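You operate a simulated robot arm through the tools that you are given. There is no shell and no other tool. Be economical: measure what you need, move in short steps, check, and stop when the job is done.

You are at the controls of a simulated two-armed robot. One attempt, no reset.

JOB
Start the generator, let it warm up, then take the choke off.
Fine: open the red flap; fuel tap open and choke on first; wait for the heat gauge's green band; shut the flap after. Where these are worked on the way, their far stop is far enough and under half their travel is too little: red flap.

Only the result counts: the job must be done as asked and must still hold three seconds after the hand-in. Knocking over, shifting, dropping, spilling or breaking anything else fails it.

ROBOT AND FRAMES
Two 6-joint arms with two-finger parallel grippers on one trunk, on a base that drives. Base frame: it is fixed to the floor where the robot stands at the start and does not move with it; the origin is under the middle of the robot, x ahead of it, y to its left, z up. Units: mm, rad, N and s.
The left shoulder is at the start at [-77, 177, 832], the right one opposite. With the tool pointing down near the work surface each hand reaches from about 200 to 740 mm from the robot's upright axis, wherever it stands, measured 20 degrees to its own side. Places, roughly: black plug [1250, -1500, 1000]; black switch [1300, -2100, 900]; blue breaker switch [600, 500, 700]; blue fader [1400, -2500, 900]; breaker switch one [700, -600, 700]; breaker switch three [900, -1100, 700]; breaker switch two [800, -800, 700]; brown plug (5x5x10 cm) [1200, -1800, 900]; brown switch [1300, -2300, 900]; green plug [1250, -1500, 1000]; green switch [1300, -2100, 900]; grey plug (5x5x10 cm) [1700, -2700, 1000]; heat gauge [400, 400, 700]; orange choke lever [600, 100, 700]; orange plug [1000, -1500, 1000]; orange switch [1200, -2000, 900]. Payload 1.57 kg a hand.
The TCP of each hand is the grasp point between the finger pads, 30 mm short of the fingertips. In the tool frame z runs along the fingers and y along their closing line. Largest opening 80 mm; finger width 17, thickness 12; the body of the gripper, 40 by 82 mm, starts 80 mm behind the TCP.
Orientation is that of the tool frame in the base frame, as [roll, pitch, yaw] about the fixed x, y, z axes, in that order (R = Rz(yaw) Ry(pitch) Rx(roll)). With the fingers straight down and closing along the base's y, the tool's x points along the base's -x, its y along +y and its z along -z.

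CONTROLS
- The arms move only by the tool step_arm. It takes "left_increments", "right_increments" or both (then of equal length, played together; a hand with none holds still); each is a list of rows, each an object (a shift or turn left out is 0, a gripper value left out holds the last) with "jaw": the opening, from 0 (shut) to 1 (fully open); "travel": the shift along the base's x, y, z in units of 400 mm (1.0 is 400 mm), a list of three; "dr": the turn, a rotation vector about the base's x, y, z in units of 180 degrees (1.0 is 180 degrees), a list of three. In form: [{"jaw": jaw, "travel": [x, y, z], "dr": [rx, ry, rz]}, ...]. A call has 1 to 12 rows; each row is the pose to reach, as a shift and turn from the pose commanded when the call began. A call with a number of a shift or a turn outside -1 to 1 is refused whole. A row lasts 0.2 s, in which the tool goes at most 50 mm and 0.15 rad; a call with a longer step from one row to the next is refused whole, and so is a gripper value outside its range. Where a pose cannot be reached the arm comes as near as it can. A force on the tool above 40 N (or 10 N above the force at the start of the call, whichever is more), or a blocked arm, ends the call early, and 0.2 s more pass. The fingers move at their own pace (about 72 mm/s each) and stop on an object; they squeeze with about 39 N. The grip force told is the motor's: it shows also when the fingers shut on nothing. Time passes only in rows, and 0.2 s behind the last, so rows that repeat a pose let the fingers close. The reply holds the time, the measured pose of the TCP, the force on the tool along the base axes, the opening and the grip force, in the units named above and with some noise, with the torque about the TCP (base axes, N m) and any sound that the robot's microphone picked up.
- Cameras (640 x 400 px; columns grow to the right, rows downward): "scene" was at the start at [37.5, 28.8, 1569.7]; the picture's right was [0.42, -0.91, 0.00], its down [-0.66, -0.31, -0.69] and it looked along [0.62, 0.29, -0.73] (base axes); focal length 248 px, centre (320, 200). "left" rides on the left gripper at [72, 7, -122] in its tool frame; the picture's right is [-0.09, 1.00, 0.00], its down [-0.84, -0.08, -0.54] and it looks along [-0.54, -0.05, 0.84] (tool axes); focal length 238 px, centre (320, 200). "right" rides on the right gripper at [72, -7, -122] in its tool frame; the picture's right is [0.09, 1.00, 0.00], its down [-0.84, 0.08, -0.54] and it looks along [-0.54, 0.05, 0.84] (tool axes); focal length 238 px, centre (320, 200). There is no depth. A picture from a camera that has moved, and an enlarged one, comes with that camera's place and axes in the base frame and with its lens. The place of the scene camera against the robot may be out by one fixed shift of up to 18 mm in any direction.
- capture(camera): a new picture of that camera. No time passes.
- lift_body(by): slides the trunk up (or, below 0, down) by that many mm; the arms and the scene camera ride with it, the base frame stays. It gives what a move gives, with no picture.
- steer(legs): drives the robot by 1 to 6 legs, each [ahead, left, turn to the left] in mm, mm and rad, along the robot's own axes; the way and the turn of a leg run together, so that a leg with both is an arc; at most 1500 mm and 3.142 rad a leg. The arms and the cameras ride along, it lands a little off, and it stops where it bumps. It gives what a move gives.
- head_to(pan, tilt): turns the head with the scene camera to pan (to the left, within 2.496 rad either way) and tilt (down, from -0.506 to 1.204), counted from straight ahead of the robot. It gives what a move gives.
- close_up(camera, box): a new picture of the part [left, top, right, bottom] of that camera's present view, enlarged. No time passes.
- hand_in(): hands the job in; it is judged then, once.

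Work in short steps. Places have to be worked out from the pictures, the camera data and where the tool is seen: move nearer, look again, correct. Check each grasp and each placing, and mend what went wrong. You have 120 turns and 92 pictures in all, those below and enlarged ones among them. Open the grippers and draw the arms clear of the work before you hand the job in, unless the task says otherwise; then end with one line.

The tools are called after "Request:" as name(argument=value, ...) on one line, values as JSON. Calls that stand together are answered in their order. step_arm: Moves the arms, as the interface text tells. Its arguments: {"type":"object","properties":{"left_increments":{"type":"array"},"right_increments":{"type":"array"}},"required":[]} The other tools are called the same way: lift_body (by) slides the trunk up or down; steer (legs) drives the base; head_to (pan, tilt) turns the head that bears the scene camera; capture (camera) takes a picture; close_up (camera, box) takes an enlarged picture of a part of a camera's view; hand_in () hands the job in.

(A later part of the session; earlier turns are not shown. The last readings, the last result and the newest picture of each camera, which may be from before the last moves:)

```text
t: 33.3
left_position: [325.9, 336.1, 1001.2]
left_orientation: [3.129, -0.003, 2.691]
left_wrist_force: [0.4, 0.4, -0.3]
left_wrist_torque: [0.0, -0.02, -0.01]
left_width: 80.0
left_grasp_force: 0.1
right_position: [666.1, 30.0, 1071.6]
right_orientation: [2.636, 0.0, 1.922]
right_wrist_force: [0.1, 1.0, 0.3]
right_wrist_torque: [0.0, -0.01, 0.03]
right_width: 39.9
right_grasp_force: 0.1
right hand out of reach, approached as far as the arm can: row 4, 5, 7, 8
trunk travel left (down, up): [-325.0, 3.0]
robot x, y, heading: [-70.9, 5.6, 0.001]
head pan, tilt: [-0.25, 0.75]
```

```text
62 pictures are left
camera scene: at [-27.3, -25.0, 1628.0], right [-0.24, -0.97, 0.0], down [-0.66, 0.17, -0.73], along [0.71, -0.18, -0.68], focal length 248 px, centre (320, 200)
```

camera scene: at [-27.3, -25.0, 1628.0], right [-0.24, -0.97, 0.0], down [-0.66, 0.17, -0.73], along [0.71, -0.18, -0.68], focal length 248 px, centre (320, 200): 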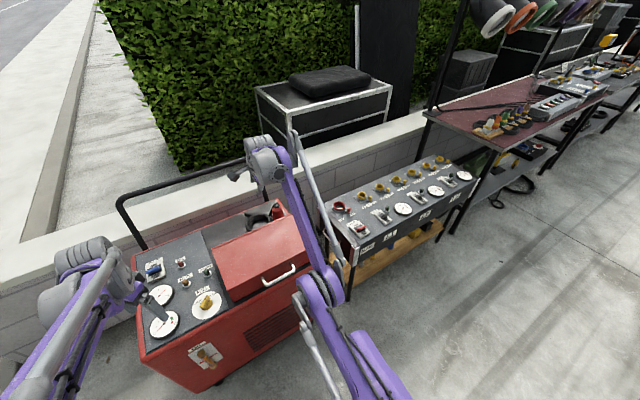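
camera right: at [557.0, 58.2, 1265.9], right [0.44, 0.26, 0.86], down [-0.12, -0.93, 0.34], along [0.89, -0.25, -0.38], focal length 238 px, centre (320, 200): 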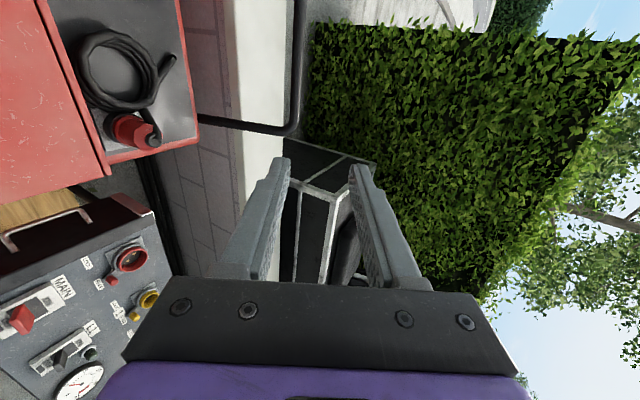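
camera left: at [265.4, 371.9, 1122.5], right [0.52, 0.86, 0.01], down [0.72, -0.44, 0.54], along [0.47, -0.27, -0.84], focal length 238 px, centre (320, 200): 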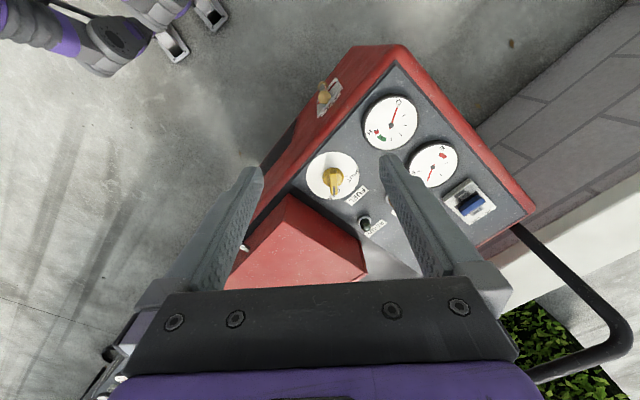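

Still the wrong fold. To have free space for unfolding I drive the robot back 350 mm first, then extend fully.

Request:
steer(legs=[[-350, 0, 0]])

Request:
step_arm(right_increments=[{"travel": [0.08, 0.02, 0.04]}, {"travel": [0.16, 0.04, 0.08]}, {"travel": [0.24, 0.06, 0.12]}, {"travel": [0.32, 0.08, 0.16]}, {"travel": [0.4, 0.1, 0.2]}])

Request:
step_arm(right_increments=[{"travel": [0.05, 0.013, -0.07]}, {"travel": [0.1, 0.026, -0.15]}, {"travel": [0.14, 0.037, -0.24]}, {"travel": [0.17, 0.045, -0.33]}, {"travel": [0.19, 0.05, -0.43]}, {"travel": [0.2, 0.053, -0.53]}, {"travel": [0.2, 0.053, -0.64]}])

Request:
step_arm(right_increments=[{"travel": [-0.08, -0.02, 0]}, {"travel": [-0.16, -0.04, 0]}, {"travel": [-0.24, -0.06, 0]}, {"travel": [-0.32, -0.08, 0]}])

```text
t: 35.6
left_position: [-22.7, 334.1, 1001.9]
left_orientation: [3.129, -0.002, 2.688]
left_wrist_force: [0.0, -0.3, 0.2]
left_wrist_torque: [-0.01, 0.01, 0.02]
left_width: 79.7
left_grasp_force: 0.1
right_position: [316.5, 28.4, 1070.9]
right_orientation: [2.637, 0.0, 1.918]
right_wrist_force: [-0.5, 0.2, 0.1]
right_wrist_torque: [-0.02, 0.03, 0.01]
right_width: 40.3
right_grasp_force: 0.1
trunk travel left (down, up): [-325.0, 3.0]
robot x, y, heading: [-420.8, 1.1, -0.0]
head pan, tilt: [-0.25, 0.75]
```

```text
t: 36.8
left_position: [-22.3, 332.5, 1001.7]
left_orientation: [3.128, -0.003, 2.688]
left_wrist_force: [-0.8, 0.0, -0.6]
left_wrist_torque: [0.03, 0.0, 0.01]
left_width: 79.9
left_grasp_force: 0.0
right_position: [348.2, 36.2, 1088.8]
right_orientation: [2.638, 0.0, 1.92]
right_wrist_force: [0.2, 0.2, 0.4]
right_wrist_torque: [0.03, 0.02, 0.0]
right_width: 39.9
right_grasp_force: 0.1
right hand out of reach, approached as far as the arm can: row 2, 3, 4, 5
trunk travel left (down, up): [-325.0, 3.0]
robot x, y, heading: [-421.7, 1.6, 0.001]
head pan, tilt: [-0.25, 0.75]
```

```text
t: 38.4
left_position: [-22.8, 333.4, 1000.3]
left_orientation: [3.129, -0.004, 2.687]
left_wrist_force: [0.9, -0.8, 0.6]
left_wrist_torque: [0.01, -0.01, 0.01]
left_width: 79.7
left_grasp_force: 0.0
right_position: [393.4, 47.8, 839.2]
right_orientation: [2.635, -0.002, 1.916]
right_wrist_force: [1.5, 0.7, 0.2]
right_wrist_torque: [0.01, -0.01, -0.03]
right_width: 39.9
right_grasp_force: 0.0
right hand out of reach, approached as far as the arm can: row 1, 2, 3, 4, 5, 6, 7
trunk travel left (down, up): [-325.0, 3.0]
robot x, y, heading: [-418.5, -1.7, -0.002]
head pan, tilt: [-0.25, 0.75]
```

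```text
t: 39.4
left_position: [-24.1, 334.5, 1000.7]
left_orientation: [3.13, -0.002, 2.688]
left_wrist_force: [-1.0, 0.3, 0.3]
left_wrist_torque: [-0.02, 0.0, -0.01]
left_width: 79.8
left_grasp_force: 0.1
right_position: [262.1, 16.7, 839.3]
right_orientation: [2.637, 0.0, 1.919]
right_wrist_force: [-1.5, 0.2, -0.3]
right_wrist_torque: [0.03, -0.02, -0.02]
right_width: 39.9
right_grasp_force: 0.1
trunk travel left (down, up): [-325.0, 3.0]
robot x, y, heading: [-419.4, 3.2, -0.004]
head pan, tilt: [-0.25, 0.75]
```

The elbow now folds properly. I bring the hand to the pre-grasp posture relative to the body, tool 30° below horizontal.

Request:
step_arm(right_increments=[{"travel": [-0.1, -0.018, -0.01], "dr": [0.012, -0.033, 0]}, {"travel": [-0.2, -0.036, -0.03], "dr": [0.024, -0.066, 0]}, {"travel": [-0.3, -0.054, -0.05], "dr": [0.036, -0.099, 0]}, {"travel": [-0.4, -0.072, -0.07], "dr": [0.048, -0.132, 0]}, {"travel": [-0.48, -0.087, -0.1], "dr": [0.058, -0.161, 0]}])

Request:
capture(camera="scene")

```text
t: 40.6
left_position: [-22.8, 333.8, 1001.0]
left_orientation: [3.131, -0.002, 2.688]
left_wrist_force: [0.0, -0.4, 0.2]
left_wrist_torque: [-0.03, 0.0, -0.02]
left_width: 80.0
left_grasp_force: 0.0
right_position: [123.4, -1.6, 849.0]
right_orientation: [2.099, -0.001, 1.919]
right_wrist_force: [0.0, 0.1, 0.8]
right_wrist_torque: [-0.02, 0.0, -0.01]
right_width: 39.9
right_grasp_force: 0.0
right hand out of reach, approached as far as the arm can: row 4, 5
trunk travel left (down, up): [-325.0, 3.0]
robot x, y, heading: [-420.3, 1.2, 0.001]
head pan, tilt: [-0.25, 0.75]
```

```text
61 pictures are left
camera scene: at [-377.8, -25.0, 1628.0], right [-0.25, -0.97, 0.0], down [-0.66, 0.17, -0.73], along [0.71, -0.18, -0.68], focal length 248 px, centre (320, 200)
```

scene: 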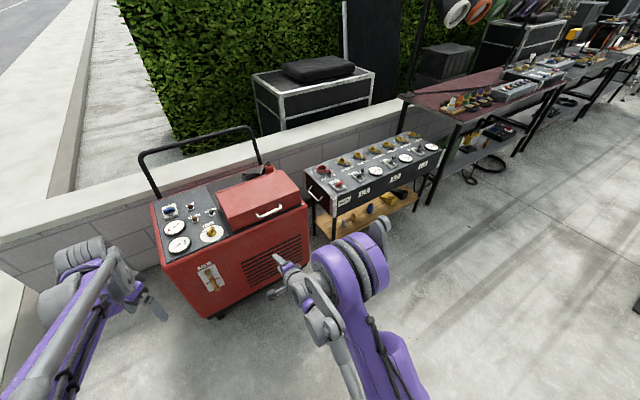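

Good posture. I lower the trunk 50 mm again (that height allowed the grasp), set the hand, and drive back to the former spot.

Request:
lift_body(by=-50)

Request:
step_arm(right_increments=[{"travel": [-0.06, -0.02, 0]}, {"travel": [-0.133, -0.04, -0.005]}])

Request:
steer(legs=[[350, 0, 0]])

Request:
capture(camera="right")

```text
t: 41.5
left_position: [-21.7, 334.7, 951.0]
left_orientation: [3.13, -0.004, 2.688]
left_wrist_force: [0.0, -0.6, -0.1]
left_wrist_torque: [0.0, 0.0, 0.02]
left_width: 79.9
left_grasp_force: 0.1
right_position: [124.5, -4.2, 798.6]
right_orientation: [2.1, -0.001, 1.918]
right_wrist_force: [0.5, -0.3, 0.6]
right_wrist_torque: [-0.01, 0.03, -0.02]
right_width: 39.9
right_grasp_force: 0.0
trunk travel left (down, up): [-275.0, 53.0]
robot x, y, heading: [-422.3, 0.0, -0.002]
head pan, tilt: [-0.25, 0.75]
```

```text
t: 42.1
left_position: [-23.8, 333.5, 951.6]
left_orientation: [3.129, -0.002, 2.688]
left_wrist_force: [0.0, -0.3, -0.4]
left_wrist_torque: [-0.01, 0.0, 0.01]
left_width: 80.0
left_grasp_force: 0.0
right_position: [69.9, -19.2, 795.8]
right_orientation: [2.098, 0.001, 1.918]
right_wrist_force: [-0.9, -0.4, 0.0]
right_wrist_torque: [0.0, -0.01, -0.01]
right_width: 39.9
right_grasp_force: 0.1
trunk travel left (down, up): [-275.0, 53.0]
robot x, y, heading: [-420.3, 4.3, -0.004]
head pan, tilt: [-0.25, 0.75]
```

```text
t: 44.4
left_position: [321.2, 333.5, 950.0]
left_orientation: [3.129, -0.004, 2.687]
left_wrist_force: [0.2, 0.1, 0.0]
left_wrist_torque: [0.0, 0.02, 0.02]
left_width: 79.8
left_grasp_force: 0.1
right_position: [414.4, -18.8, 797.1]
right_orientation: [2.099, 0.0, 1.917]
right_wrist_force: [-0.3, 0.2, -0.3]
right_wrist_torque: [-0.02, 0.01, 0.02]
right_width: 39.8
right_grasp_force: 0.0
trunk travel left (down, up): [-275.0, 53.0]
robot x, y, heading: [-76.9, -2.4, -0.003]
head pan, tilt: [-0.25, 0.75]
```

```text
60 pictures are left
camera right: at [289.1, 10.8, 852.9], right [0.44, 0.26, 0.86], down [-0.12, -0.93, 0.34], along [0.89, -0.25, -0.38], focal length 238 px, centre (320, 200)
```

right: 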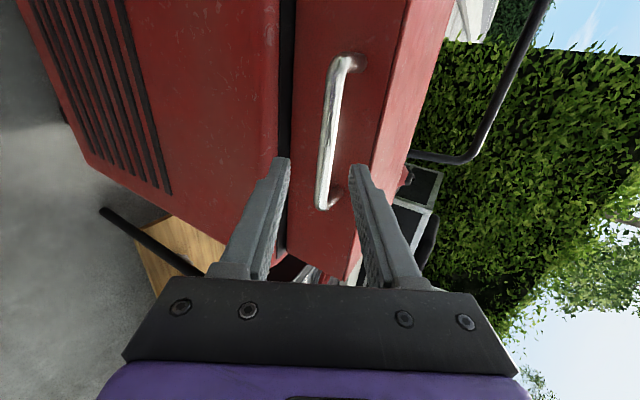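

Same view as before; I go in and grip again.

Request:
step_arm(right_increments=[{"jaw": 0.5, "travel": [0.045, 0.015, -0.022]}, {"travel": [0.09, 0.03, -0.045]}, {"travel": [0.135, 0.044, -0.066]}, {"travel": [0.135, 0.044, -0.066]}, {"travel": [0.135, 0.044, -0.066], "jaw": 0}, {"travel": [0.135, 0.044, -0.066], "jaw": 0}, {"travel": [0.135, 0.044, -0.066], "jaw": 0}])

Request:
capture(camera="right")

```text
t: 46.0
left_position: [321.6, 334.1, 950.3]
left_orientation: [3.13, -0.002, 2.686]
left_wrist_force: [0.3, 0.4, -0.4]
left_wrist_torque: [0.0, 0.02, -0.01]
left_width: 80.0
left_grasp_force: 0.1
right_position: [469.1, -2.1, 770.6]
right_orientation: [2.1, 0.0, 1.919]
right_wrist_force: [-0.6, 1.1, -2.6]
right_wrist_torque: [0.31, 0.14, 0.16]
right_width: 13.6
right_grasp_force: 30.1
trunk travel left (down, up): [-275.0, 53.0]
robot x, y, heading: [-73.4, -1.8, -0.002]
head pan, tilt: [-0.25, 0.75]
```

```text
59 pictures are left
camera right: at [343.4, 28.4, 826.8], right [0.44, 0.26, 0.86], down [-0.12, -0.93, 0.34], along [0.89, -0.25, -0.38], focal length 238 px, centre (320, 200)
```

right: 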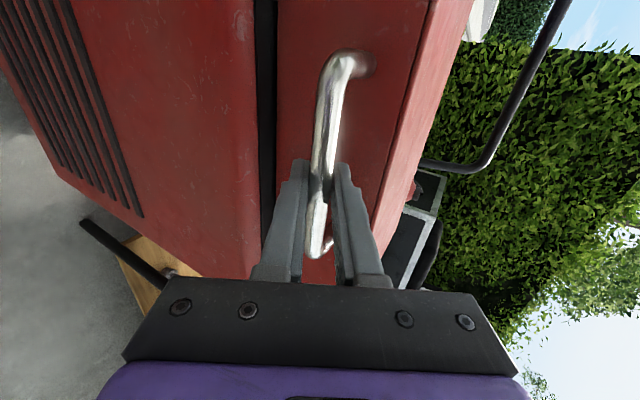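

Gripped again. I lift along the refitted arc while turning the tool only a little.

Request:
step_arm(right_increments=[{"travel": [-0.001, 0, 0.073], "dr": [-0.0033, 0.009, 0]}, {"travel": [0.0045, 0.0016, 0.1455], "dr": [-0.0065, 0.018, 0]}, {"travel": [0.0165, 0.006, 0.217], "dr": [-0.0098, 0.027, 0]}, {"travel": [0.0355, 0.0128, 0.2875], "dr": [-0.013, 0.036, 0]}, {"travel": [0.061, 0.022, 0.355], "dr": [-0.0163, 0.045, 0]}])

Request:
capture(camera="right")

```text
t: 47.2
left_position: [323.1, 333.6, 951.3]
left_orientation: [3.129, -0.003, 2.687]
left_wrist_force: [-0.6, -0.3, 0.3]
left_wrist_torque: [0.01, 0.0, -0.01]
left_width: 80.4
left_grasp_force: 0.1
right_position: [493.2, 6.3, 913.0]
right_orientation: [2.252, 0.0, 1.916]
right_wrist_force: [4.1, 2.7, -5.0]
right_wrist_torque: [0.37, 0.2, -0.15]
right_width: 13.8
right_grasp_force: 29.8
trunk travel left (down, up): [-275.0, 53.0]
robot x, y, heading: [-75.2, -1.6, -0.003]
head pan, tilt: [-0.25, 0.75]
```

```text
58 pictures are left
camera right: at [377.3, 39.9, 985.4], right [0.56, 0.3, 0.77], down [-0.07, -0.91, 0.4], along [0.83, -0.28, -0.49], focal length 238 px, centre (320, 200)
```

right: 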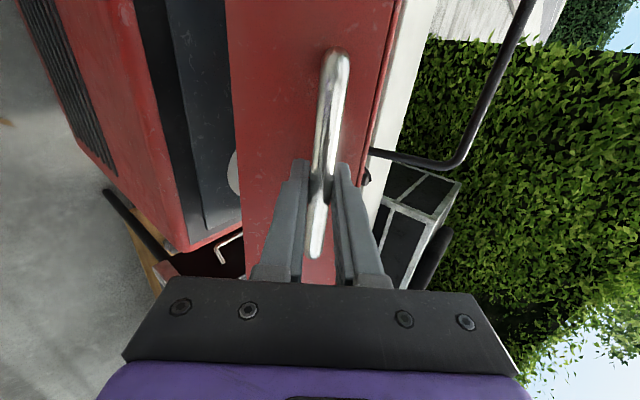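

Forces are small; I continue to about 57°.

Request:
step_arm(right_increments=[{"travel": [0.0317, 0.0115, 0.0653], "dr": [-0.0033, 0.009, 0]}, {"travel": [0.0689, 0.0249, 0.1265], "dr": [-0.0065, 0.018, 0]}, {"travel": [0.1114, 0.0403, 0.1835], "dr": [-0.0098, 0.027, 0]}, {"travel": [0.1596, 0.0577, 0.236], "dr": [-0.0098, 0.027, 0]}, {"travel": [0.212, 0.0767, 0.2833], "dr": [-0.0098, 0.027, 0]}])

Request:
capture(camera="right")

```text
t: 48.4
left_position: [325.3, 333.4, 948.8]
left_orientation: [3.13, -0.006, 2.688]
left_wrist_force: [0.2, 0.4, 0.2]
left_wrist_torque: [-0.03, 0.03, 0.0]
left_width: 80.2
left_grasp_force: 0.0
right_position: [580.5, 37.9, 1023.9]
right_orientation: [2.344, -0.002, 1.918]
right_wrist_force: [10.5, 0.3, -20.4]
right_wrist_torque: [0.32, 0.2, -0.36]
right_width: 14.0
right_grasp_force: 30.2
trunk travel left (down, up): [-275.0, 53.0]
robot x, y, heading: [-76.6, -2.0, -0.001]
head pan, tilt: [-0.25, 0.75]
```

```text
57 pictures are left
camera right: at [471.0, 73.4, 1105.0], right [0.62, 0.32, 0.71], down [-0.03, -0.9, 0.43], along [0.78, -0.29, -0.55], focal length 238 px, centre (320, 200)
```

right: 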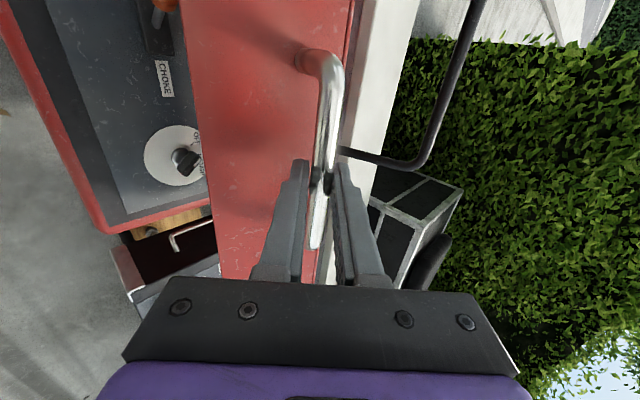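

The choke label and a rotary knob appear under the flap. I push on along the tangent another 0.2 rad.

Request:
step_arm(right_increments=[{"travel": [0.062, 0.0225, 0.0295]}, {"travel": [0.121, 0.0437, 0.063]}])

Request:
head_to(pan=0.3, tilt=0.75)

Request:
capture(camera="scene")

```text
t: 49.0
left_position: [324.5, 334.2, 949.6]
left_orientation: [3.13, -0.005, 2.687]
left_wrist_force: [0.5, -0.4, -0.1]
left_wrist_torque: [0.01, 0.0, 0.02]
left_width: 80.0
left_grasp_force: 0.1
right_position: [632.1, 54.2, 1049.3]
right_orientation: [2.345, -0.001, 1.919]
right_wrist_force: [6.8, -0.9, -24.2]
right_wrist_torque: [0.28, 0.28, -0.37]
right_width: 13.9
right_grasp_force: 30.8
trunk travel left (down, up): [-275.0, 53.0]
robot x, y, heading: [-78.0, 0.5, 0.001]
head pan, tilt: [-0.25, 0.75]
```

```text
t: 49.9
left_position: [323.4, 334.8, 949.4]
left_orientation: [3.13, -0.005, 2.688]
left_wrist_force: [-0.5, -0.5, -0.2]
left_wrist_torque: [0.0, -0.01, 0.01]
left_width: 80.1
left_grasp_force: 0.0
right_position: [630.2, 54.5, 1050.6]
right_orientation: [2.342, 0.0, 1.919]
right_wrist_force: [6.1, 0.0, -22.3]
right_wrist_torque: [0.4, 0.32, -0.25]
right_width: 13.6
right_grasp_force: 30.3
trunk travel left (down, up): [-275.0, 53.0]
robot x, y, heading: [-75.1, -2.7, 0.001]
head pan, tilt: [0.3, 0.75]
```

```text
56 pictures are left
camera scene: at [-28.4, 19.3, 1574.9], right [0.29, -0.96, 0.0], down [-0.65, -0.2, -0.73], along [0.7, 0.21, -0.68], focal length 248 px, centre (320, 200)
```

scene: 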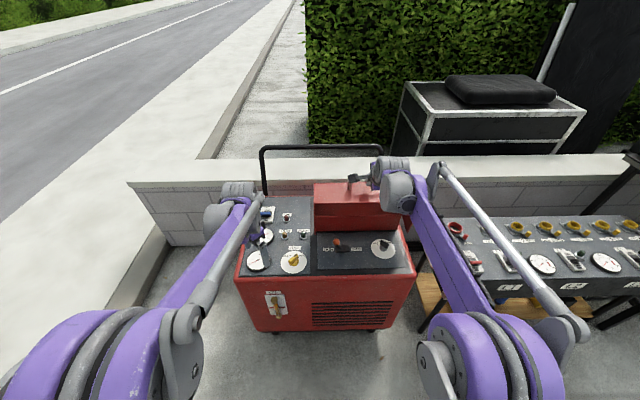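

The flap stands at about 69°. The remaining path is mostly forward, so I drive the base 48 mm ahead with the handle held, keeping the arm within reach.

Request:
steer(legs=[[48, 0, 0]])

```text
t: 50.9
left_position: [367.4, 334.5, 950.2]
left_orientation: [3.131, -0.002, 2.688]
left_wrist_force: [1.2, -0.5, -0.1]
left_wrist_torque: [0.0, 0.0, 0.0]
left_width: 79.8
left_grasp_force: 0.0
right_position: [674.8, 58.4, 1052.3]
right_orientation: [2.339, 0.001, 1.918]
right_wrist_force: [-6.6, 13.2, 3.6]
right_wrist_torque: [0.29, 0.21, -0.37]
right_width: 13.6
right_grasp_force: 30.0
trunk travel left (down, up): [-275.0, 53.0]
robot x, y, heading: [-30.8, 0.3, 0.001]
head pan, tilt: [0.3, 0.75]
```

About 81° now. A small sideways and upward correction, then 50 mm more.

Request:
step_arm(right_increments=[{"travel": [0.03, 0.035, 0.012]}])

Request:
steer(legs=[[50, 6, 0]])

Request:
capture(camera="scene")

```text
t: 51.2
left_position: [370.8, 330.5, 949.5]
left_orientation: [3.129, -0.006, 2.686]
left_wrist_force: [-1.2, -0.3, -0.6]
left_wrist_torque: [-0.01, 0.01, 0.04]
left_width: 80.0
left_grasp_force: 0.1
right_position: [689.1, 62.4, 1054.4]
right_orientation: [2.343, -0.001, 1.912]
right_wrist_force: [5.2, -17.0, -16.5]
right_wrist_torque: [0.12, 0.21, -0.48]
right_width: 13.5
right_grasp_force: 30.5
trunk travel left (down, up): [-275.0, 53.0]
robot x, y, heading: [-29.7, -0.4, -0.005]
head pan, tilt: [0.3, 0.75]
```

```text
t: 52.2
left_position: [419.2, 342.3, 949.3]
left_orientation: [3.13, -0.003, 2.689]
left_wrist_force: [0.0, 0.1, -0.2]
left_wrist_torque: [-0.01, -0.02, 0.0]
left_width: 80.3
left_grasp_force: 0.2
right_position: [735.6, 80.1, 1056.8]
right_orientation: [2.342, -0.001, 1.925]
right_wrist_force: [-9.5, 15.8, -19.4]
right_wrist_torque: [0.6, 0.62, -0.08]
right_width: 13.9
right_grasp_force: 30.8
trunk travel left (down, up): [-275.0, 53.0]
robot x, y, heading: [23.5, 8.8, 0.002]
head pan, tilt: [0.3, 0.75]
```

```text
55 pictures are left
camera scene: at [66.3, 27.9, 1574.9], right [0.3, -0.96, 0.0], down [-0.65, -0.2, -0.73], along [0.7, 0.22, -0.68], focal length 248 px, centre (320, 200)
```

scene: 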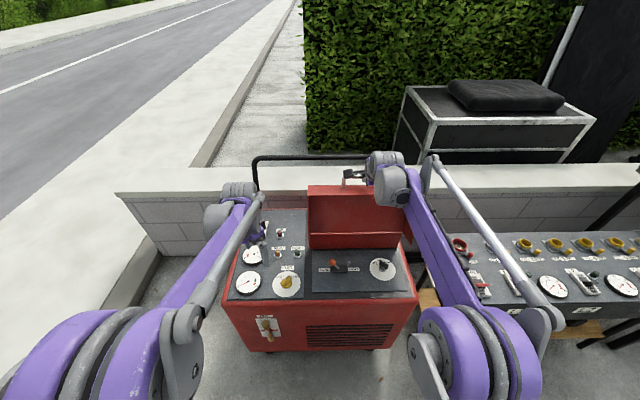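

The bar is now right over the hinge (flap ≈95°). I push on 40 mm more to find the stop.

Request:
step_arm(right_increments=[{"travel": [0.047, 0.017, -0.003]}, {"travel": [0.094, 0.034, -0.01]}])

```text
t: 52.6
left_position: [417.6, 340.2, 950.5]
left_orientation: [3.128, -0.004, 2.69]
left_wrist_force: [-0.2, 0.0, 0.8]
left_wrist_torque: [-0.03, 0.02, 0.01]
left_width: 79.9
left_grasp_force: 0.0
right_position: [746.4, 83.8, 1053.2]
right_orientation: [2.358, -0.006, 1.923]
right_wrist_force: [-1.2, -2.0, -5.8]
right_wrist_torque: [0.45, 0.39, -0.18]
right_width: 13.9
right_grasp_force: 30.0
trunk travel left (down, up): [-275.0, 53.0]
robot x, y, heading: [23.5, 5.5, 0.002]
head pan, tilt: [0.3, 0.75]
stopped in row 1 (right hand): the force on the tool passed its limit at 58 N (the readings are from after the stop); the commanded pose is now the measured one
```

It hit its stop (58 N) at about 97°. I open the jaw and withdraw along the tool axis.

Request:
step_arm(right_increments=[{"jaw": 0.5}, {"jaw": 0.5}, {"travel": [-0.04, -0.014, 0.042]}, {"travel": [-0.1, -0.036, 0.106]}, {"travel": [-0.16, -0.06, 0.17]}])

Request:
capture(camera="scene")

```text
t: 53.8
left_position: [417.2, 339.6, 950.6]
left_orientation: [3.128, -0.004, 2.689]
left_wrist_force: [-0.5, 0.1, 0.1]
left_wrist_torque: [-0.04, 0.02, 0.0]
left_width: 80.0
left_grasp_force: 0.2
right_position: [681.5, 62.1, 1124.5]
right_orientation: [2.356, -0.004, 1.922]
right_wrist_force: [0.0, 0.5, 0.4]
right_wrist_torque: [0.0, -0.01, 0.0]
right_width: 40.0
right_grasp_force: 0.1
trunk travel left (down, up): [-275.0, 53.0]
robot x, y, heading: [19.8, 9.6, 0.002]
head pan, tilt: [0.3, 0.75]
```

```text
54 pictures are left
camera scene: at [63.9, 25.0, 1575.1], right [0.3, -0.96, 0.0], down [-0.65, -0.2, -0.73], along [0.7, 0.22, -0.68], focal length 248 px, centre (320, 200)
```

scene: 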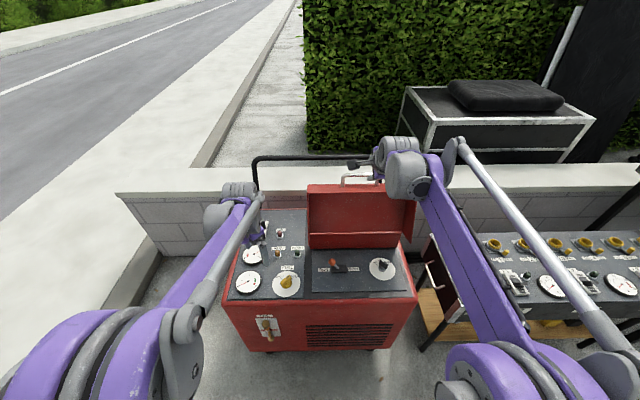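

The flap stays open. I retract the right hand and look at the controls under the flap.

Request:
step_arm(right_increments=[{"travel": [-0.1, -0.03, 0]}, {"travel": [-0.2, -0.06, 0]}, {"travel": [-0.3, -0.1, 0]}, {"travel": [-0.4, -0.14, 0]}, {"travel": [-0.5, -0.2, 0]}])

Request:
close_up(camera="scene", box=[300, 230, 420, 305])

Request:
capture(camera="right")

```text
t: 55.0
left_position: [416.6, 339.7, 951.6]
left_orientation: [3.128, 0.0, 2.688]
left_wrist_force: [0.2, 0.8, -0.3]
left_wrist_torque: [0.04, 0.0, 0.0]
left_width: 80.0
left_grasp_force: 0.1
right_position: [479.3, -20.7, 1121.7]
right_orientation: [2.356, -0.006, 1.923]
right_wrist_force: [0.3, -0.4, 0.0]
right_wrist_torque: [0.02, -0.04, -0.02]
right_width: 40.0
right_grasp_force: 0.0
trunk travel left (down, up): [-275.0, 53.0]
robot x, y, heading: [21.1, 5.9, 0.006]
head pan, tilt: [0.3, 0.75]
```

```text
5.33 times, centred on (360, 268) of scene
camera zoom: at [63.2, 24.5, 1575.1], right [0.3, -0.95, 0.0], down [-0.65, -0.2, -0.73], along [0.7, 0.22, -0.68], focal length 1320 px, centre (107, -160)
```

zoom: 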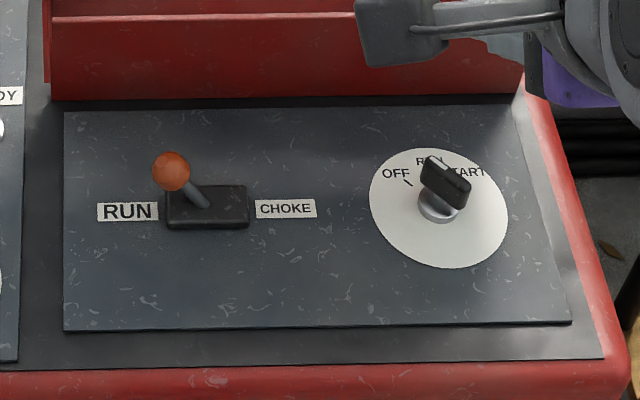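

```text
52 pictures are left
camera right: at [370.3, 14.2, 1204.4], right [0.63, 0.33, 0.7], down [-0.02, -0.9, 0.43], along [0.78, -0.29, -0.56], focal length 238 px, centre (320, 200)
```

right: 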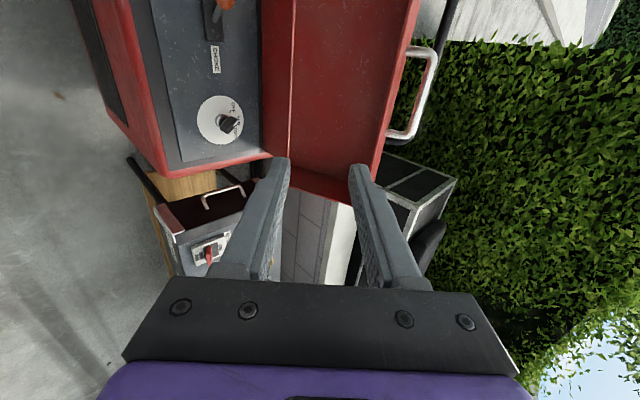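

The choke lever (orange ball, now at RUN) and the key (OFF–RUN–START) are visible. I move the right hand aside and the left over the choke at about (588, 143), turned to the generator's axes.

Request:
step_arm(left_increments=[{"travel": [0.03, -0.02, 0], "dr": [0, 0, 0.043]}, {"travel": [0.1, -0.09, 0], "dr": [0, 0, 0.086]}, {"travel": [0.17, -0.18, -0.03], "dr": [0, 0, 0.129]}, {"travel": [0.24, -0.27, -0.06], "dr": [0, 0, 0.172]}, {"travel": [0.31, -0.37, -0.09], "dr": [0, 0, 0.215]}, {"travel": [0.395, -0.475, -0.125], "dr": [0, 0, 0.256]}], right_increments=[{"travel": [-0.03, -0.07, 0]}, {"travel": [-0.07, -0.16, 0]}, {"travel": [-0.11, -0.25, 0]}, {"travel": [-0.15, -0.35, 0]}, {"travel": [-0.2, -0.45, 0]}, {"travel": [-0.2, -0.45, 0]}])

Request:
capture(camera="left")

Request:
capture(camera="scene")

```text
refused: row 5 steps farther than a row can; nothing moved
```

```text
51 pictures are left
camera left: at [355.3, 376.2, 1073.0], right [0.52, 0.86, 0.01], down [0.72, -0.44, 0.54], along [0.47, -0.27, -0.84], focal length 238 px, centre (320, 200)
```

left: 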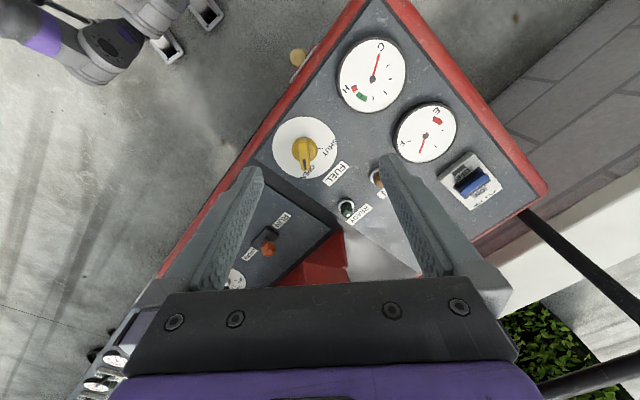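

```text
50 pictures are left
camera scene: at [63.2, 24.5, 1575.1], right [0.3, -0.95, 0.0], down [-0.65, -0.2, -0.73], along [0.7, 0.22, -0.68], focal length 248 px, centre (320, 200)
```

scene: 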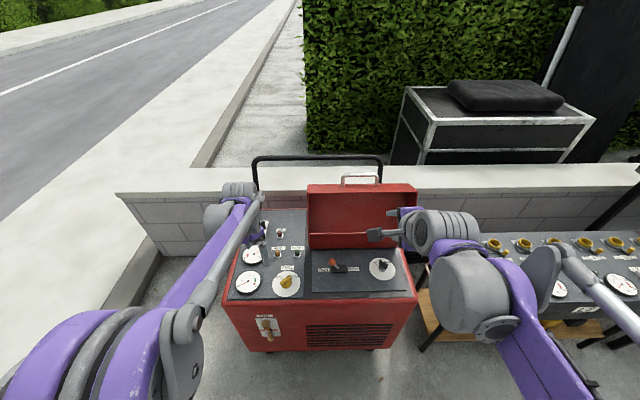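

The step was slightly too long; from these pictures the ball is at about (580, 143, 756). I repeat in more rows.

Request:
step_arm(left_increments=[{"travel": [0.03, -0.02, 0], "dr": [0, 0, 0.04]}, {"travel": [0.09, -0.08, 0], "dr": [0, 0, 0.08]}, {"travel": [0.15, -0.16, -0.02], "dr": [0, 0, 0.12]}, {"travel": [0.21, -0.24, -0.04], "dr": [0, 0, 0.16]}, {"travel": [0.27, -0.32, -0.07], "dr": [0, 0, 0.2]}, {"travel": [0.33, -0.4, -0.1], "dr": [0, 0, 0.23]}, {"travel": [0.395, -0.475, -0.125], "dr": [0, 0, 0.256]}], right_increments=[{"travel": [-0.03, -0.07, 0]}, {"travel": [-0.07, -0.15, 0]}, {"travel": [-0.11, -0.23, 0]}, {"travel": [-0.15, -0.31, 0]}, {"travel": [-0.18, -0.39, 0]}, {"travel": [-0.2, -0.45, 0]}, {"travel": [-0.2, -0.45, 0]}])

Request:
capture(camera="left")

```text
t: 56.6
left_position: [576.0, 148.2, 902.3]
left_orientation: [3.13, -0.003, -2.788]
left_wrist_force: [-0.1, -0.5, 0.0]
left_wrist_torque: [0.01, -0.01, 0.02]
left_width: 80.0
left_grasp_force: 0.0
right_position: [403.7, -197.0, 1121.7]
right_orientation: [2.355, -0.005, 1.924]
right_wrist_force: [-0.2, 0.0, 0.6]
right_wrist_torque: [-0.01, 0.04, -0.01]
right_width: 39.9
right_grasp_force: 0.0
trunk travel left (down, up): [-275.0, 53.0]
robot x, y, heading: [23.8, 7.2, 0.003]
head pan, tilt: [0.3, 0.75]
```

```text
49 pictures are left
camera left: at [508.5, 128.6, 1022.3], right [-0.26, 0.97, 0.01], down [0.82, 0.21, 0.54], along [0.52, 0.15, -0.84], focal length 238 px, centre (320, 200)
```

left: 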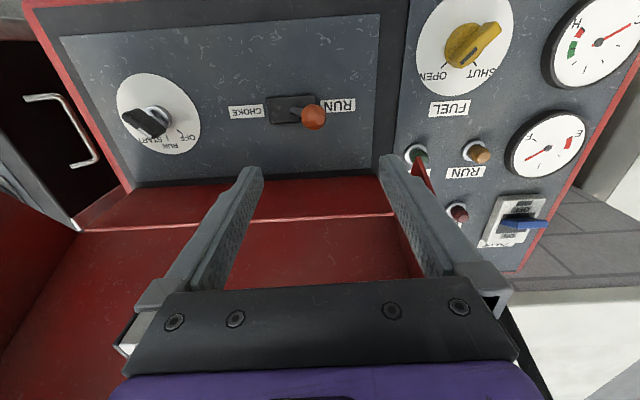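

Let me check the fuel knob pointer and the key more closely.

Request:
close_up(camera="left", box=[390, 0, 550, 100])

Request:
close_up(camera="left", box=[90, 50, 250, 170])

```text
4.00 times, centred on (470, 50) of left
camera zoom: at [508.5, 128.6, 1022.3], right [-0.26, 0.97, 0.01], down [0.82, 0.21, 0.54], along [0.52, 0.15, -0.84], focal length 953 px, centre (-280, 800)
```

zoom: 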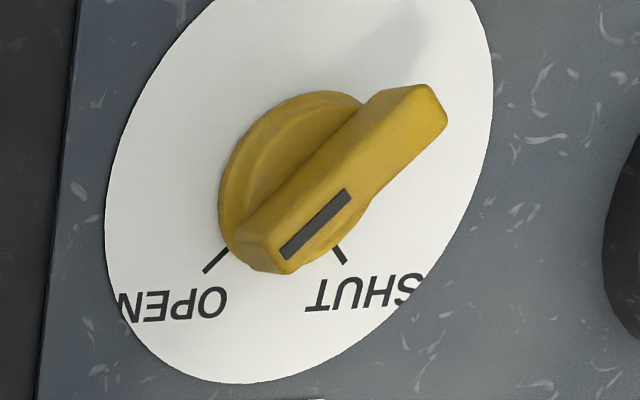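

```text
3.33 times, centred on (170, 110) of left
camera zoom: at [508.5, 128.6, 1022.3], right [-0.26, 0.97, 0.01], down [0.82, 0.21, 0.54], along [0.52, 0.15, -0.84], focal length 794 px, centre (820, 500)
```

zoom: 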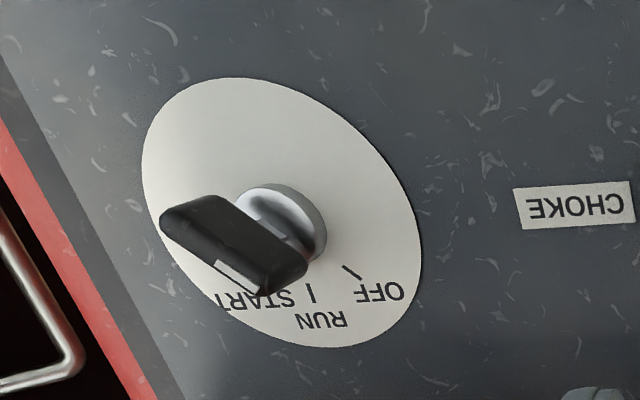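

Fuel mark is at OPEN, key is at OFF. Ball at about (574, 142, 756). I lower the half-open jaw around the ball and push it toward CHOKE (right).

Request:
step_arm(left_increments=[{"jaw": 0.65, "travel": [-0.005, -0.015, -0.1]}, {"travel": [-0.005, -0.015, -0.2]}, {"travel": [-0.005, -0.015, -0.3]}, {"travel": [-0.005, -0.015, -0.343]}])

Request:
capture(camera="left")

```text
t: 57.6
left_position: [573.1, 144.6, 764.2]
left_orientation: [3.129, -0.002, -2.789]
left_wrist_force: [-0.2, 0.6, -0.2]
left_wrist_torque: [0.01, -0.01, -0.03]
left_width: 51.9
left_grasp_force: 0.1
right_position: [404.2, -197.4, 1122.9]
right_orientation: [2.356, -0.006, 1.926]
right_wrist_force: [0.4, -0.5, 0.1]
right_wrist_torque: [0.01, 0.01, -0.03]
right_width: 40.1
right_grasp_force: 0.1
trunk travel left (down, up): [-275.0, 53.0]
robot x, y, heading: [19.2, 4.3, -0.004]
head pan, tilt: [0.3, 0.75]
```

```text
46 pictures are left
camera left: at [504.7, 124.6, 886.4], right [-0.26, 0.97, 0.01], down [0.82, 0.21, 0.54], along [0.52, 0.15, -0.84], focal length 238 px, centre (320, 200)
```

left: 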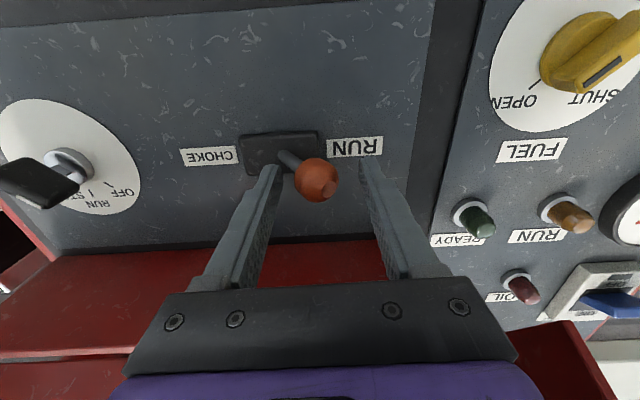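

The ball sits between the fingers at the TCP. I move 72 mm toward CHOKE.

Request:
step_arm(left_increments=[{"travel": [0.015, -0.042, 0.01]}, {"travel": [0.03, -0.083, 0.01]}, {"travel": [0.045, -0.125, 0.005]}, {"travel": [0.061, -0.17, 0]}, {"travel": [0.068, -0.188, 0]}])

Request:
capture(camera="left")

```text
t: 58.8
left_position: [600.1, 72.9, 764.8]
left_orientation: [3.128, -0.004, -2.786]
left_wrist_force: [-12.8, 18.8, 6.7]
left_wrist_torque: [0.75, 0.56, 0.11]
left_width: 70.9
left_grasp_force: 10.7
right_position: [401.9, -195.3, 1123.8]
right_orientation: [2.358, -0.004, 1.926]
right_wrist_force: [0.0, 1.1, -0.1]
right_wrist_torque: [0.02, 0.01, -0.01]
right_width: 40.2
right_grasp_force: 0.0
trunk travel left (down, up): [-275.0, 53.0]
robot x, y, heading: [18.3, 4.9, 0.003]
head pan, tilt: [0.3, 0.75]
```

```text
45 pictures are left
camera left: at [531.6, 53.4, 886.8], right [-0.26, 0.97, 0.01], down [0.82, 0.21, 0.54], along [0.52, 0.15, -0.84], focal length 238 px, centre (320, 200)
```

left: 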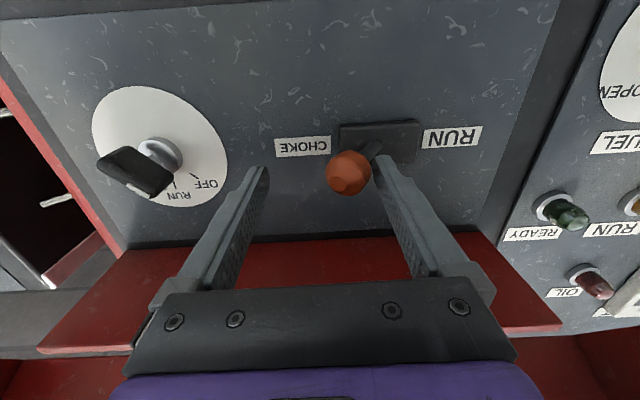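

The lever now leans to CHOKE and resists at its stop. I back off a little, rise and verify.

Request:
step_arm(left_increments=[{"travel": [-0.012, 0.033, 0], "jaw": 1}, {"travel": [0.01, -0.02, 0.1]}, {"travel": [0.0, 0.0, 0.22]}, {"travel": [0.0, 0.0, 0.34]}])

Request:
capture(camera="left")

```text
t: 59.8
left_position: [599.5, 69.9, 904.9]
left_orientation: [3.127, -0.002, -2.789]
left_wrist_force: [0.7, -0.4, -0.1]
left_wrist_torque: [0.01, -0.01, -0.02]
left_width: 80.0
left_grasp_force: 0.1
right_position: [403.8, -197.1, 1121.9]
right_orientation: [2.356, -0.006, 1.924]
right_wrist_force: [0.2, -0.2, 0.3]
right_wrist_torque: [-0.01, 0.01, -0.01]
right_width: 39.9
right_grasp_force: 0.1
trunk travel left (down, up): [-275.0, 53.0]
robot x, y, heading: [21.3, 4.6, 0.002]
head pan, tilt: [0.3, 0.75]
```

```text
44 pictures are left
camera left: at [531.4, 49.8, 1025.3], right [-0.26, 0.97, 0.01], down [0.82, 0.21, 0.54], along [0.52, 0.15, -0.84], focal length 238 px, centre (320, 200)
```

left: 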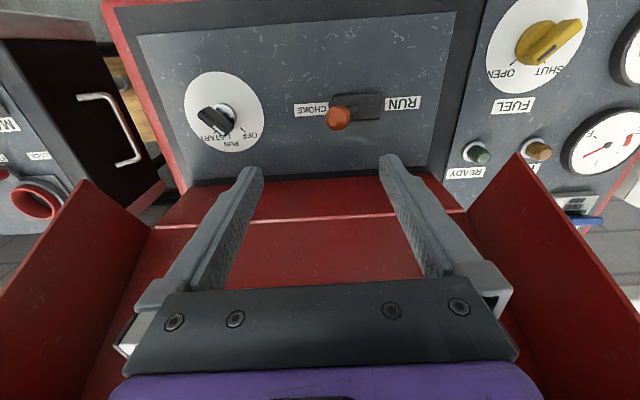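

Choke is on. Key axis at (628, -46), bar at ≈65° (OFF); RUN would be 20° and START −25°. I bring the left hand over it, fingers across the bar.

Request:
step_arm(left_increments=[{"travel": [0.012, -0.05, 0], "dr": [0, 0, 0.042]}, {"travel": [0.024, -0.1, -0.03], "dr": [0, 0, 0.084]}, {"travel": [0.036, -0.15, -0.08], "dr": [0, 0, 0.126]}, {"travel": [0.048, -0.2, -0.13], "dr": [0, 0, 0.168]}, {"travel": [0.06, -0.25, -0.19], "dr": [0, 0, 0.21]}, {"travel": [0.071, -0.29, -0.25], "dr": [0, 0, 0.249]}])

Request:
capture(camera="left")

Request:
capture(camera="scene")

```text
t: 61.2
left_position: [630.1, -47.7, 798.9]
left_orientation: [3.13, -0.003, -2.004]
left_wrist_force: [-0.2, -0.2, -0.9]
left_wrist_torque: [0.01, 0.03, 0.02]
left_width: 79.9
left_grasp_force: 0.1
right_position: [403.7, -197.5, 1122.1]
right_orientation: [2.357, -0.005, 1.924]
right_wrist_force: [0.5, -0.1, 0.1]
right_wrist_torque: [0.02, 0.0, -0.01]
right_width: 39.9
right_grasp_force: 0.1
trunk travel left (down, up): [-275.0, 53.0]
robot x, y, heading: [20.9, 3.9, 0.001]
head pan, tilt: [0.3, 0.75]
```

```text
43 pictures are left
camera left: at [596.6, -109.6, 920.8], right [-0.87, 0.5, 0.01], down [0.43, 0.73, 0.54], along [0.26, 0.47, -0.84], focal length 238 px, centre (320, 200)
```

left: 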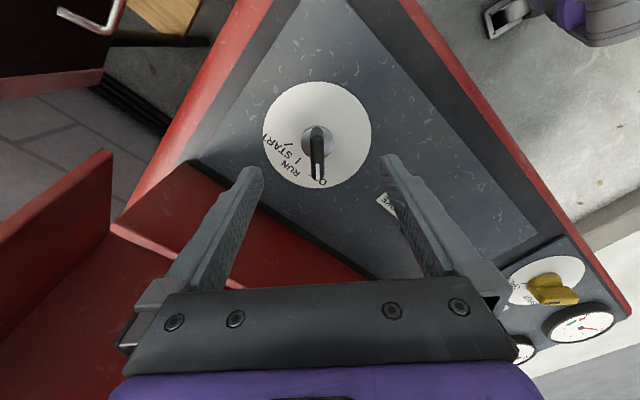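

```text
42 pictures are left
camera scene: at [65.4, 25.0, 1575.1], right [0.3, -0.95, 0.0], down [-0.65, -0.2, -0.73], along [0.7, 0.22, -0.68], focal length 248 px, centre (320, 200)
```

scene: 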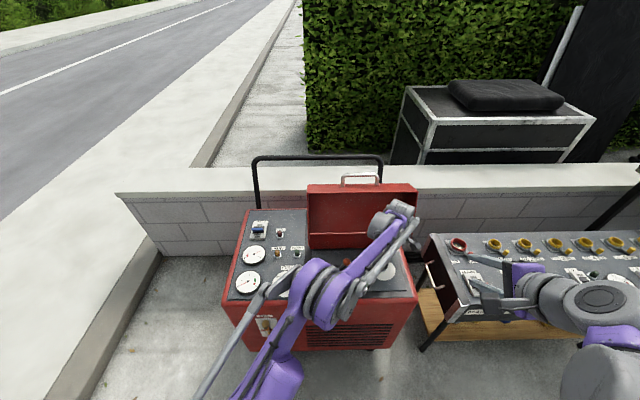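

Key bar is lined up. I lower to z 752 and close on it.

Request:
step_arm(left_increments=[{"jaw": 0.6, "travel": [-0.003, -0.004, -0.06]}, {"travel": [-0.003, -0.004, -0.117]}, {"travel": [-0.003, -0.004, -0.117], "jaw": 0.3}, {"travel": [-0.003, -0.004, -0.117], "jaw": 0}, {"travel": [-0.003, -0.004, -0.117], "jaw": 0}, {"travel": [-0.003, -0.004, -0.117], "jaw": 0}])

Request:
close_up(camera="left", box=[220, 70, 420, 220])

```text
t: 62.6
left_position: [631.1, -49.7, 752.5]
left_orientation: [3.135, -0.002, -2.007]
left_wrist_force: [27.6, -8.4, 10.9]
left_wrist_torque: [-0.43, -0.98, -0.49]
left_width: 11.7
left_grasp_force: 29.1
right_position: [403.8, -198.8, 1121.8]
right_orientation: [2.356, -0.004, 1.923]
right_wrist_force: [0.4, -0.4, 0.4]
right_wrist_torque: [-0.04, -0.01, 0.0]
right_width: 39.9
right_grasp_force: 0.1
trunk travel left (down, up): [-275.0, 53.0]
robot x, y, heading: [25.7, 2.6, 0.001]
head pan, tilt: [0.3, 0.75]
```

```text
2.67 times, centred on (320, 145) of left
camera zoom: at [596.0, -112.1, 873.5], right [-0.86, 0.5, 0.01], down [0.43, 0.73, 0.54], along [0.27, 0.47, -0.84], focal length 636 px, centre (320, 347)
```

zoom: 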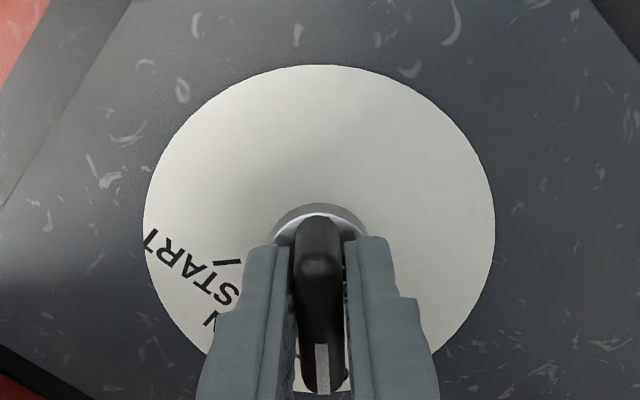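

Gripped (11.7 mm), but the key pushes the hand in +x; I shift 5 mm that way and turn clockwise 90° toward START.

Request:
step_arm(left_increments=[{"travel": [0.012, -0.004, 0], "jaw": 0}, {"travel": [0.014, -0.004, 0], "dr": [0, 0, -0.045]}, {"travel": [0.014, -0.004, 0], "dr": [0, 0, -0.09]}, {"travel": [0.014, -0.004, 0], "dr": [0, 0, -0.135]}, {"travel": [0.014, -0.004, 0], "dr": [0, 0, -0.18]}, {"travel": [0.014, -0.004, 0], "dr": [0, 0, -0.225]}, {"travel": [0.014, -0.004, 0], "dr": [0, 0, -0.26]}])

```text
t: 64.2
left_position: [634.0, -47.3, 753.1]
left_orientation: [3.131, -0.005, -2.825]
left_wrist_force: [-23.4, 16.3, -4.4]
left_wrist_torque: [-0.36, -0.43, 0.0]
left_width: 10.6
left_grasp_force: 28.7
right_position: [401.4, -195.3, 1122.9]
right_orientation: [2.356, -0.003, 1.924]
right_wrist_force: [0.0, -0.1, 0.5]
right_wrist_torque: [0.02, 0.0, -0.02]
right_width: 39.9
right_grasp_force: 0.1
trunk travel left (down, up): [-275.0, 53.0]
robot x, y, heading: [19.5, 0.9, 0.004]
head pan, tilt: [0.3, 0.75]
```

Now at RUN position (47°). I relieve the side load and go on to START, holding there a moment.

Request:
step_arm(left_increments=[{"travel": [-0.011, 0.008, 0]}, {"travel": [-0.011, 0.008, 0], "dr": [0, 0, -0.045]}, {"travel": [-0.011, 0.008, 0], "dr": [0, 0, -0.09]}, {"travel": [-0.011, 0.008, 0], "dr": [0, 0, -0.135]}, {"travel": [-0.011, 0.008, 0], "dr": [0, 0, -0.18]}, {"travel": [-0.011, 0.008, 0], "dr": [0, 0, -0.225]}, {"travel": [-0.011, 0.008, 0], "dr": [0, 0, -0.25]}, {"travel": [-0.011, 0.008, 0], "dr": [0, 0, -0.25]}, {"travel": [-0.011, 0.008, 0], "dr": [0, 0, -0.25]}, {"travel": [-0.011, 0.008, 0], "dr": [0, 0, -0.25]}])

Request:
capture(camera="left")

```text
t: 66.4
left_position: [630.1, -46.4, 753.0]
left_orientation: [3.13, -0.003, 2.676]
left_wrist_force: [18.5, 6.0, 7.2]
left_wrist_torque: [-0.7, 0.01, 0.51]
left_width: 11.0
left_grasp_force: 28.7
right_position: [404.7, -196.1, 1121.9]
right_orientation: [2.358, -0.005, 1.924]
right_wrist_force: [-0.7, 0.1, 0.0]
right_wrist_torque: [0.01, -0.01, 0.03]
right_width: 40.0
right_grasp_force: 0.0
trunk travel left (down, up): [-275.0, 53.0]
robot x, y, heading: [20.2, 5.3, -0.001]
head pan, tilt: [0.3, 0.75]
```

```text
40 pictures are left
camera left: at [569.8, -8.7, 873.9], right [0.53, 0.85, 0.01], down [0.71, -0.45, 0.54], along [0.46, -0.28, -0.84], focal length 238 px, centre (320, 200)
```

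left: 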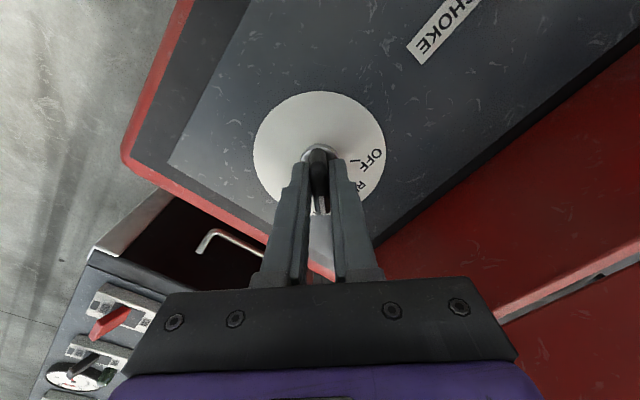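

The key is at START. No sound was reported; I check the panel lamps.

Request:
close_up(camera="scene", box=[225, 205, 325, 305])

```text
4.00 times, centred on (275, 255) of scene
camera zoom: at [66.4, 26.2, 1575.0], right [0.3, -0.95, 0.0], down [-0.65, -0.2, -0.73], along [0.7, 0.22, -0.68], focal length 990 px, centre (500, -20)
```

zoom: 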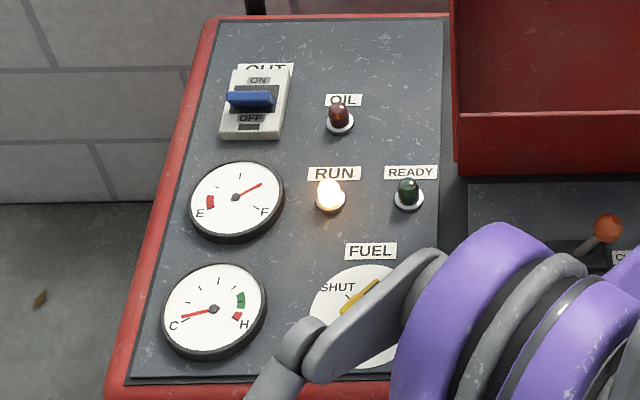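

The RUN lamp is lit. I let the key go (it should spring back to RUN), rise and check.

Request:
step_arm(left_increments=[{"jaw": 0.5}, {"jaw": 1}, {"jaw": 1}, {"travel": [0, 0, 0.1]}, {"travel": [-0.02, 0.04, 0.22]}, {"travel": [-0.04, 0.08, 0.3]}])

Request:
capture(camera="left")

Request:
close_up(camera="scene", box=[225, 205, 325, 305])

```text
refused: row 5 steps farther than a row can; nothing moved
```

```text
38 pictures are left
camera left: at [569.8, -8.7, 873.9], right [0.53, 0.85, 0.01], down [0.71, -0.45, 0.54], along [0.46, -0.28, -0.84], focal length 238 px, centre (320, 200)
```

left: 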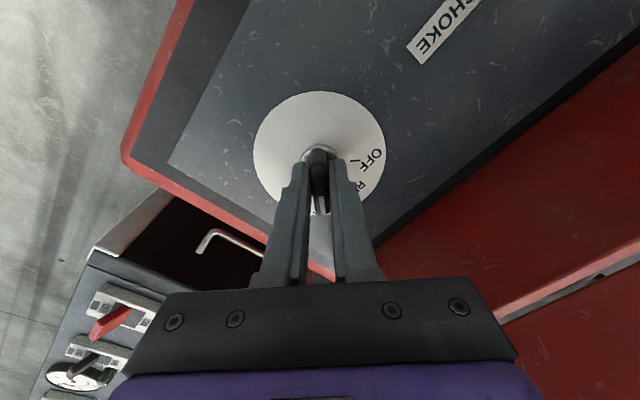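

```text
4.00 times, centred on (275, 255) of scene
camera zoom: at [66.4, 26.2, 1575.0], right [0.3, -0.95, 0.0], down [-0.65, -0.2, -0.73], along [0.7, 0.22, -0.68], focal length 990 px, centre (500, -20)
```

zoom: 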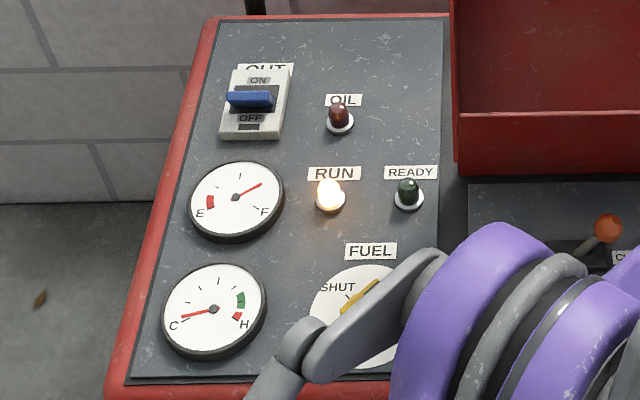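

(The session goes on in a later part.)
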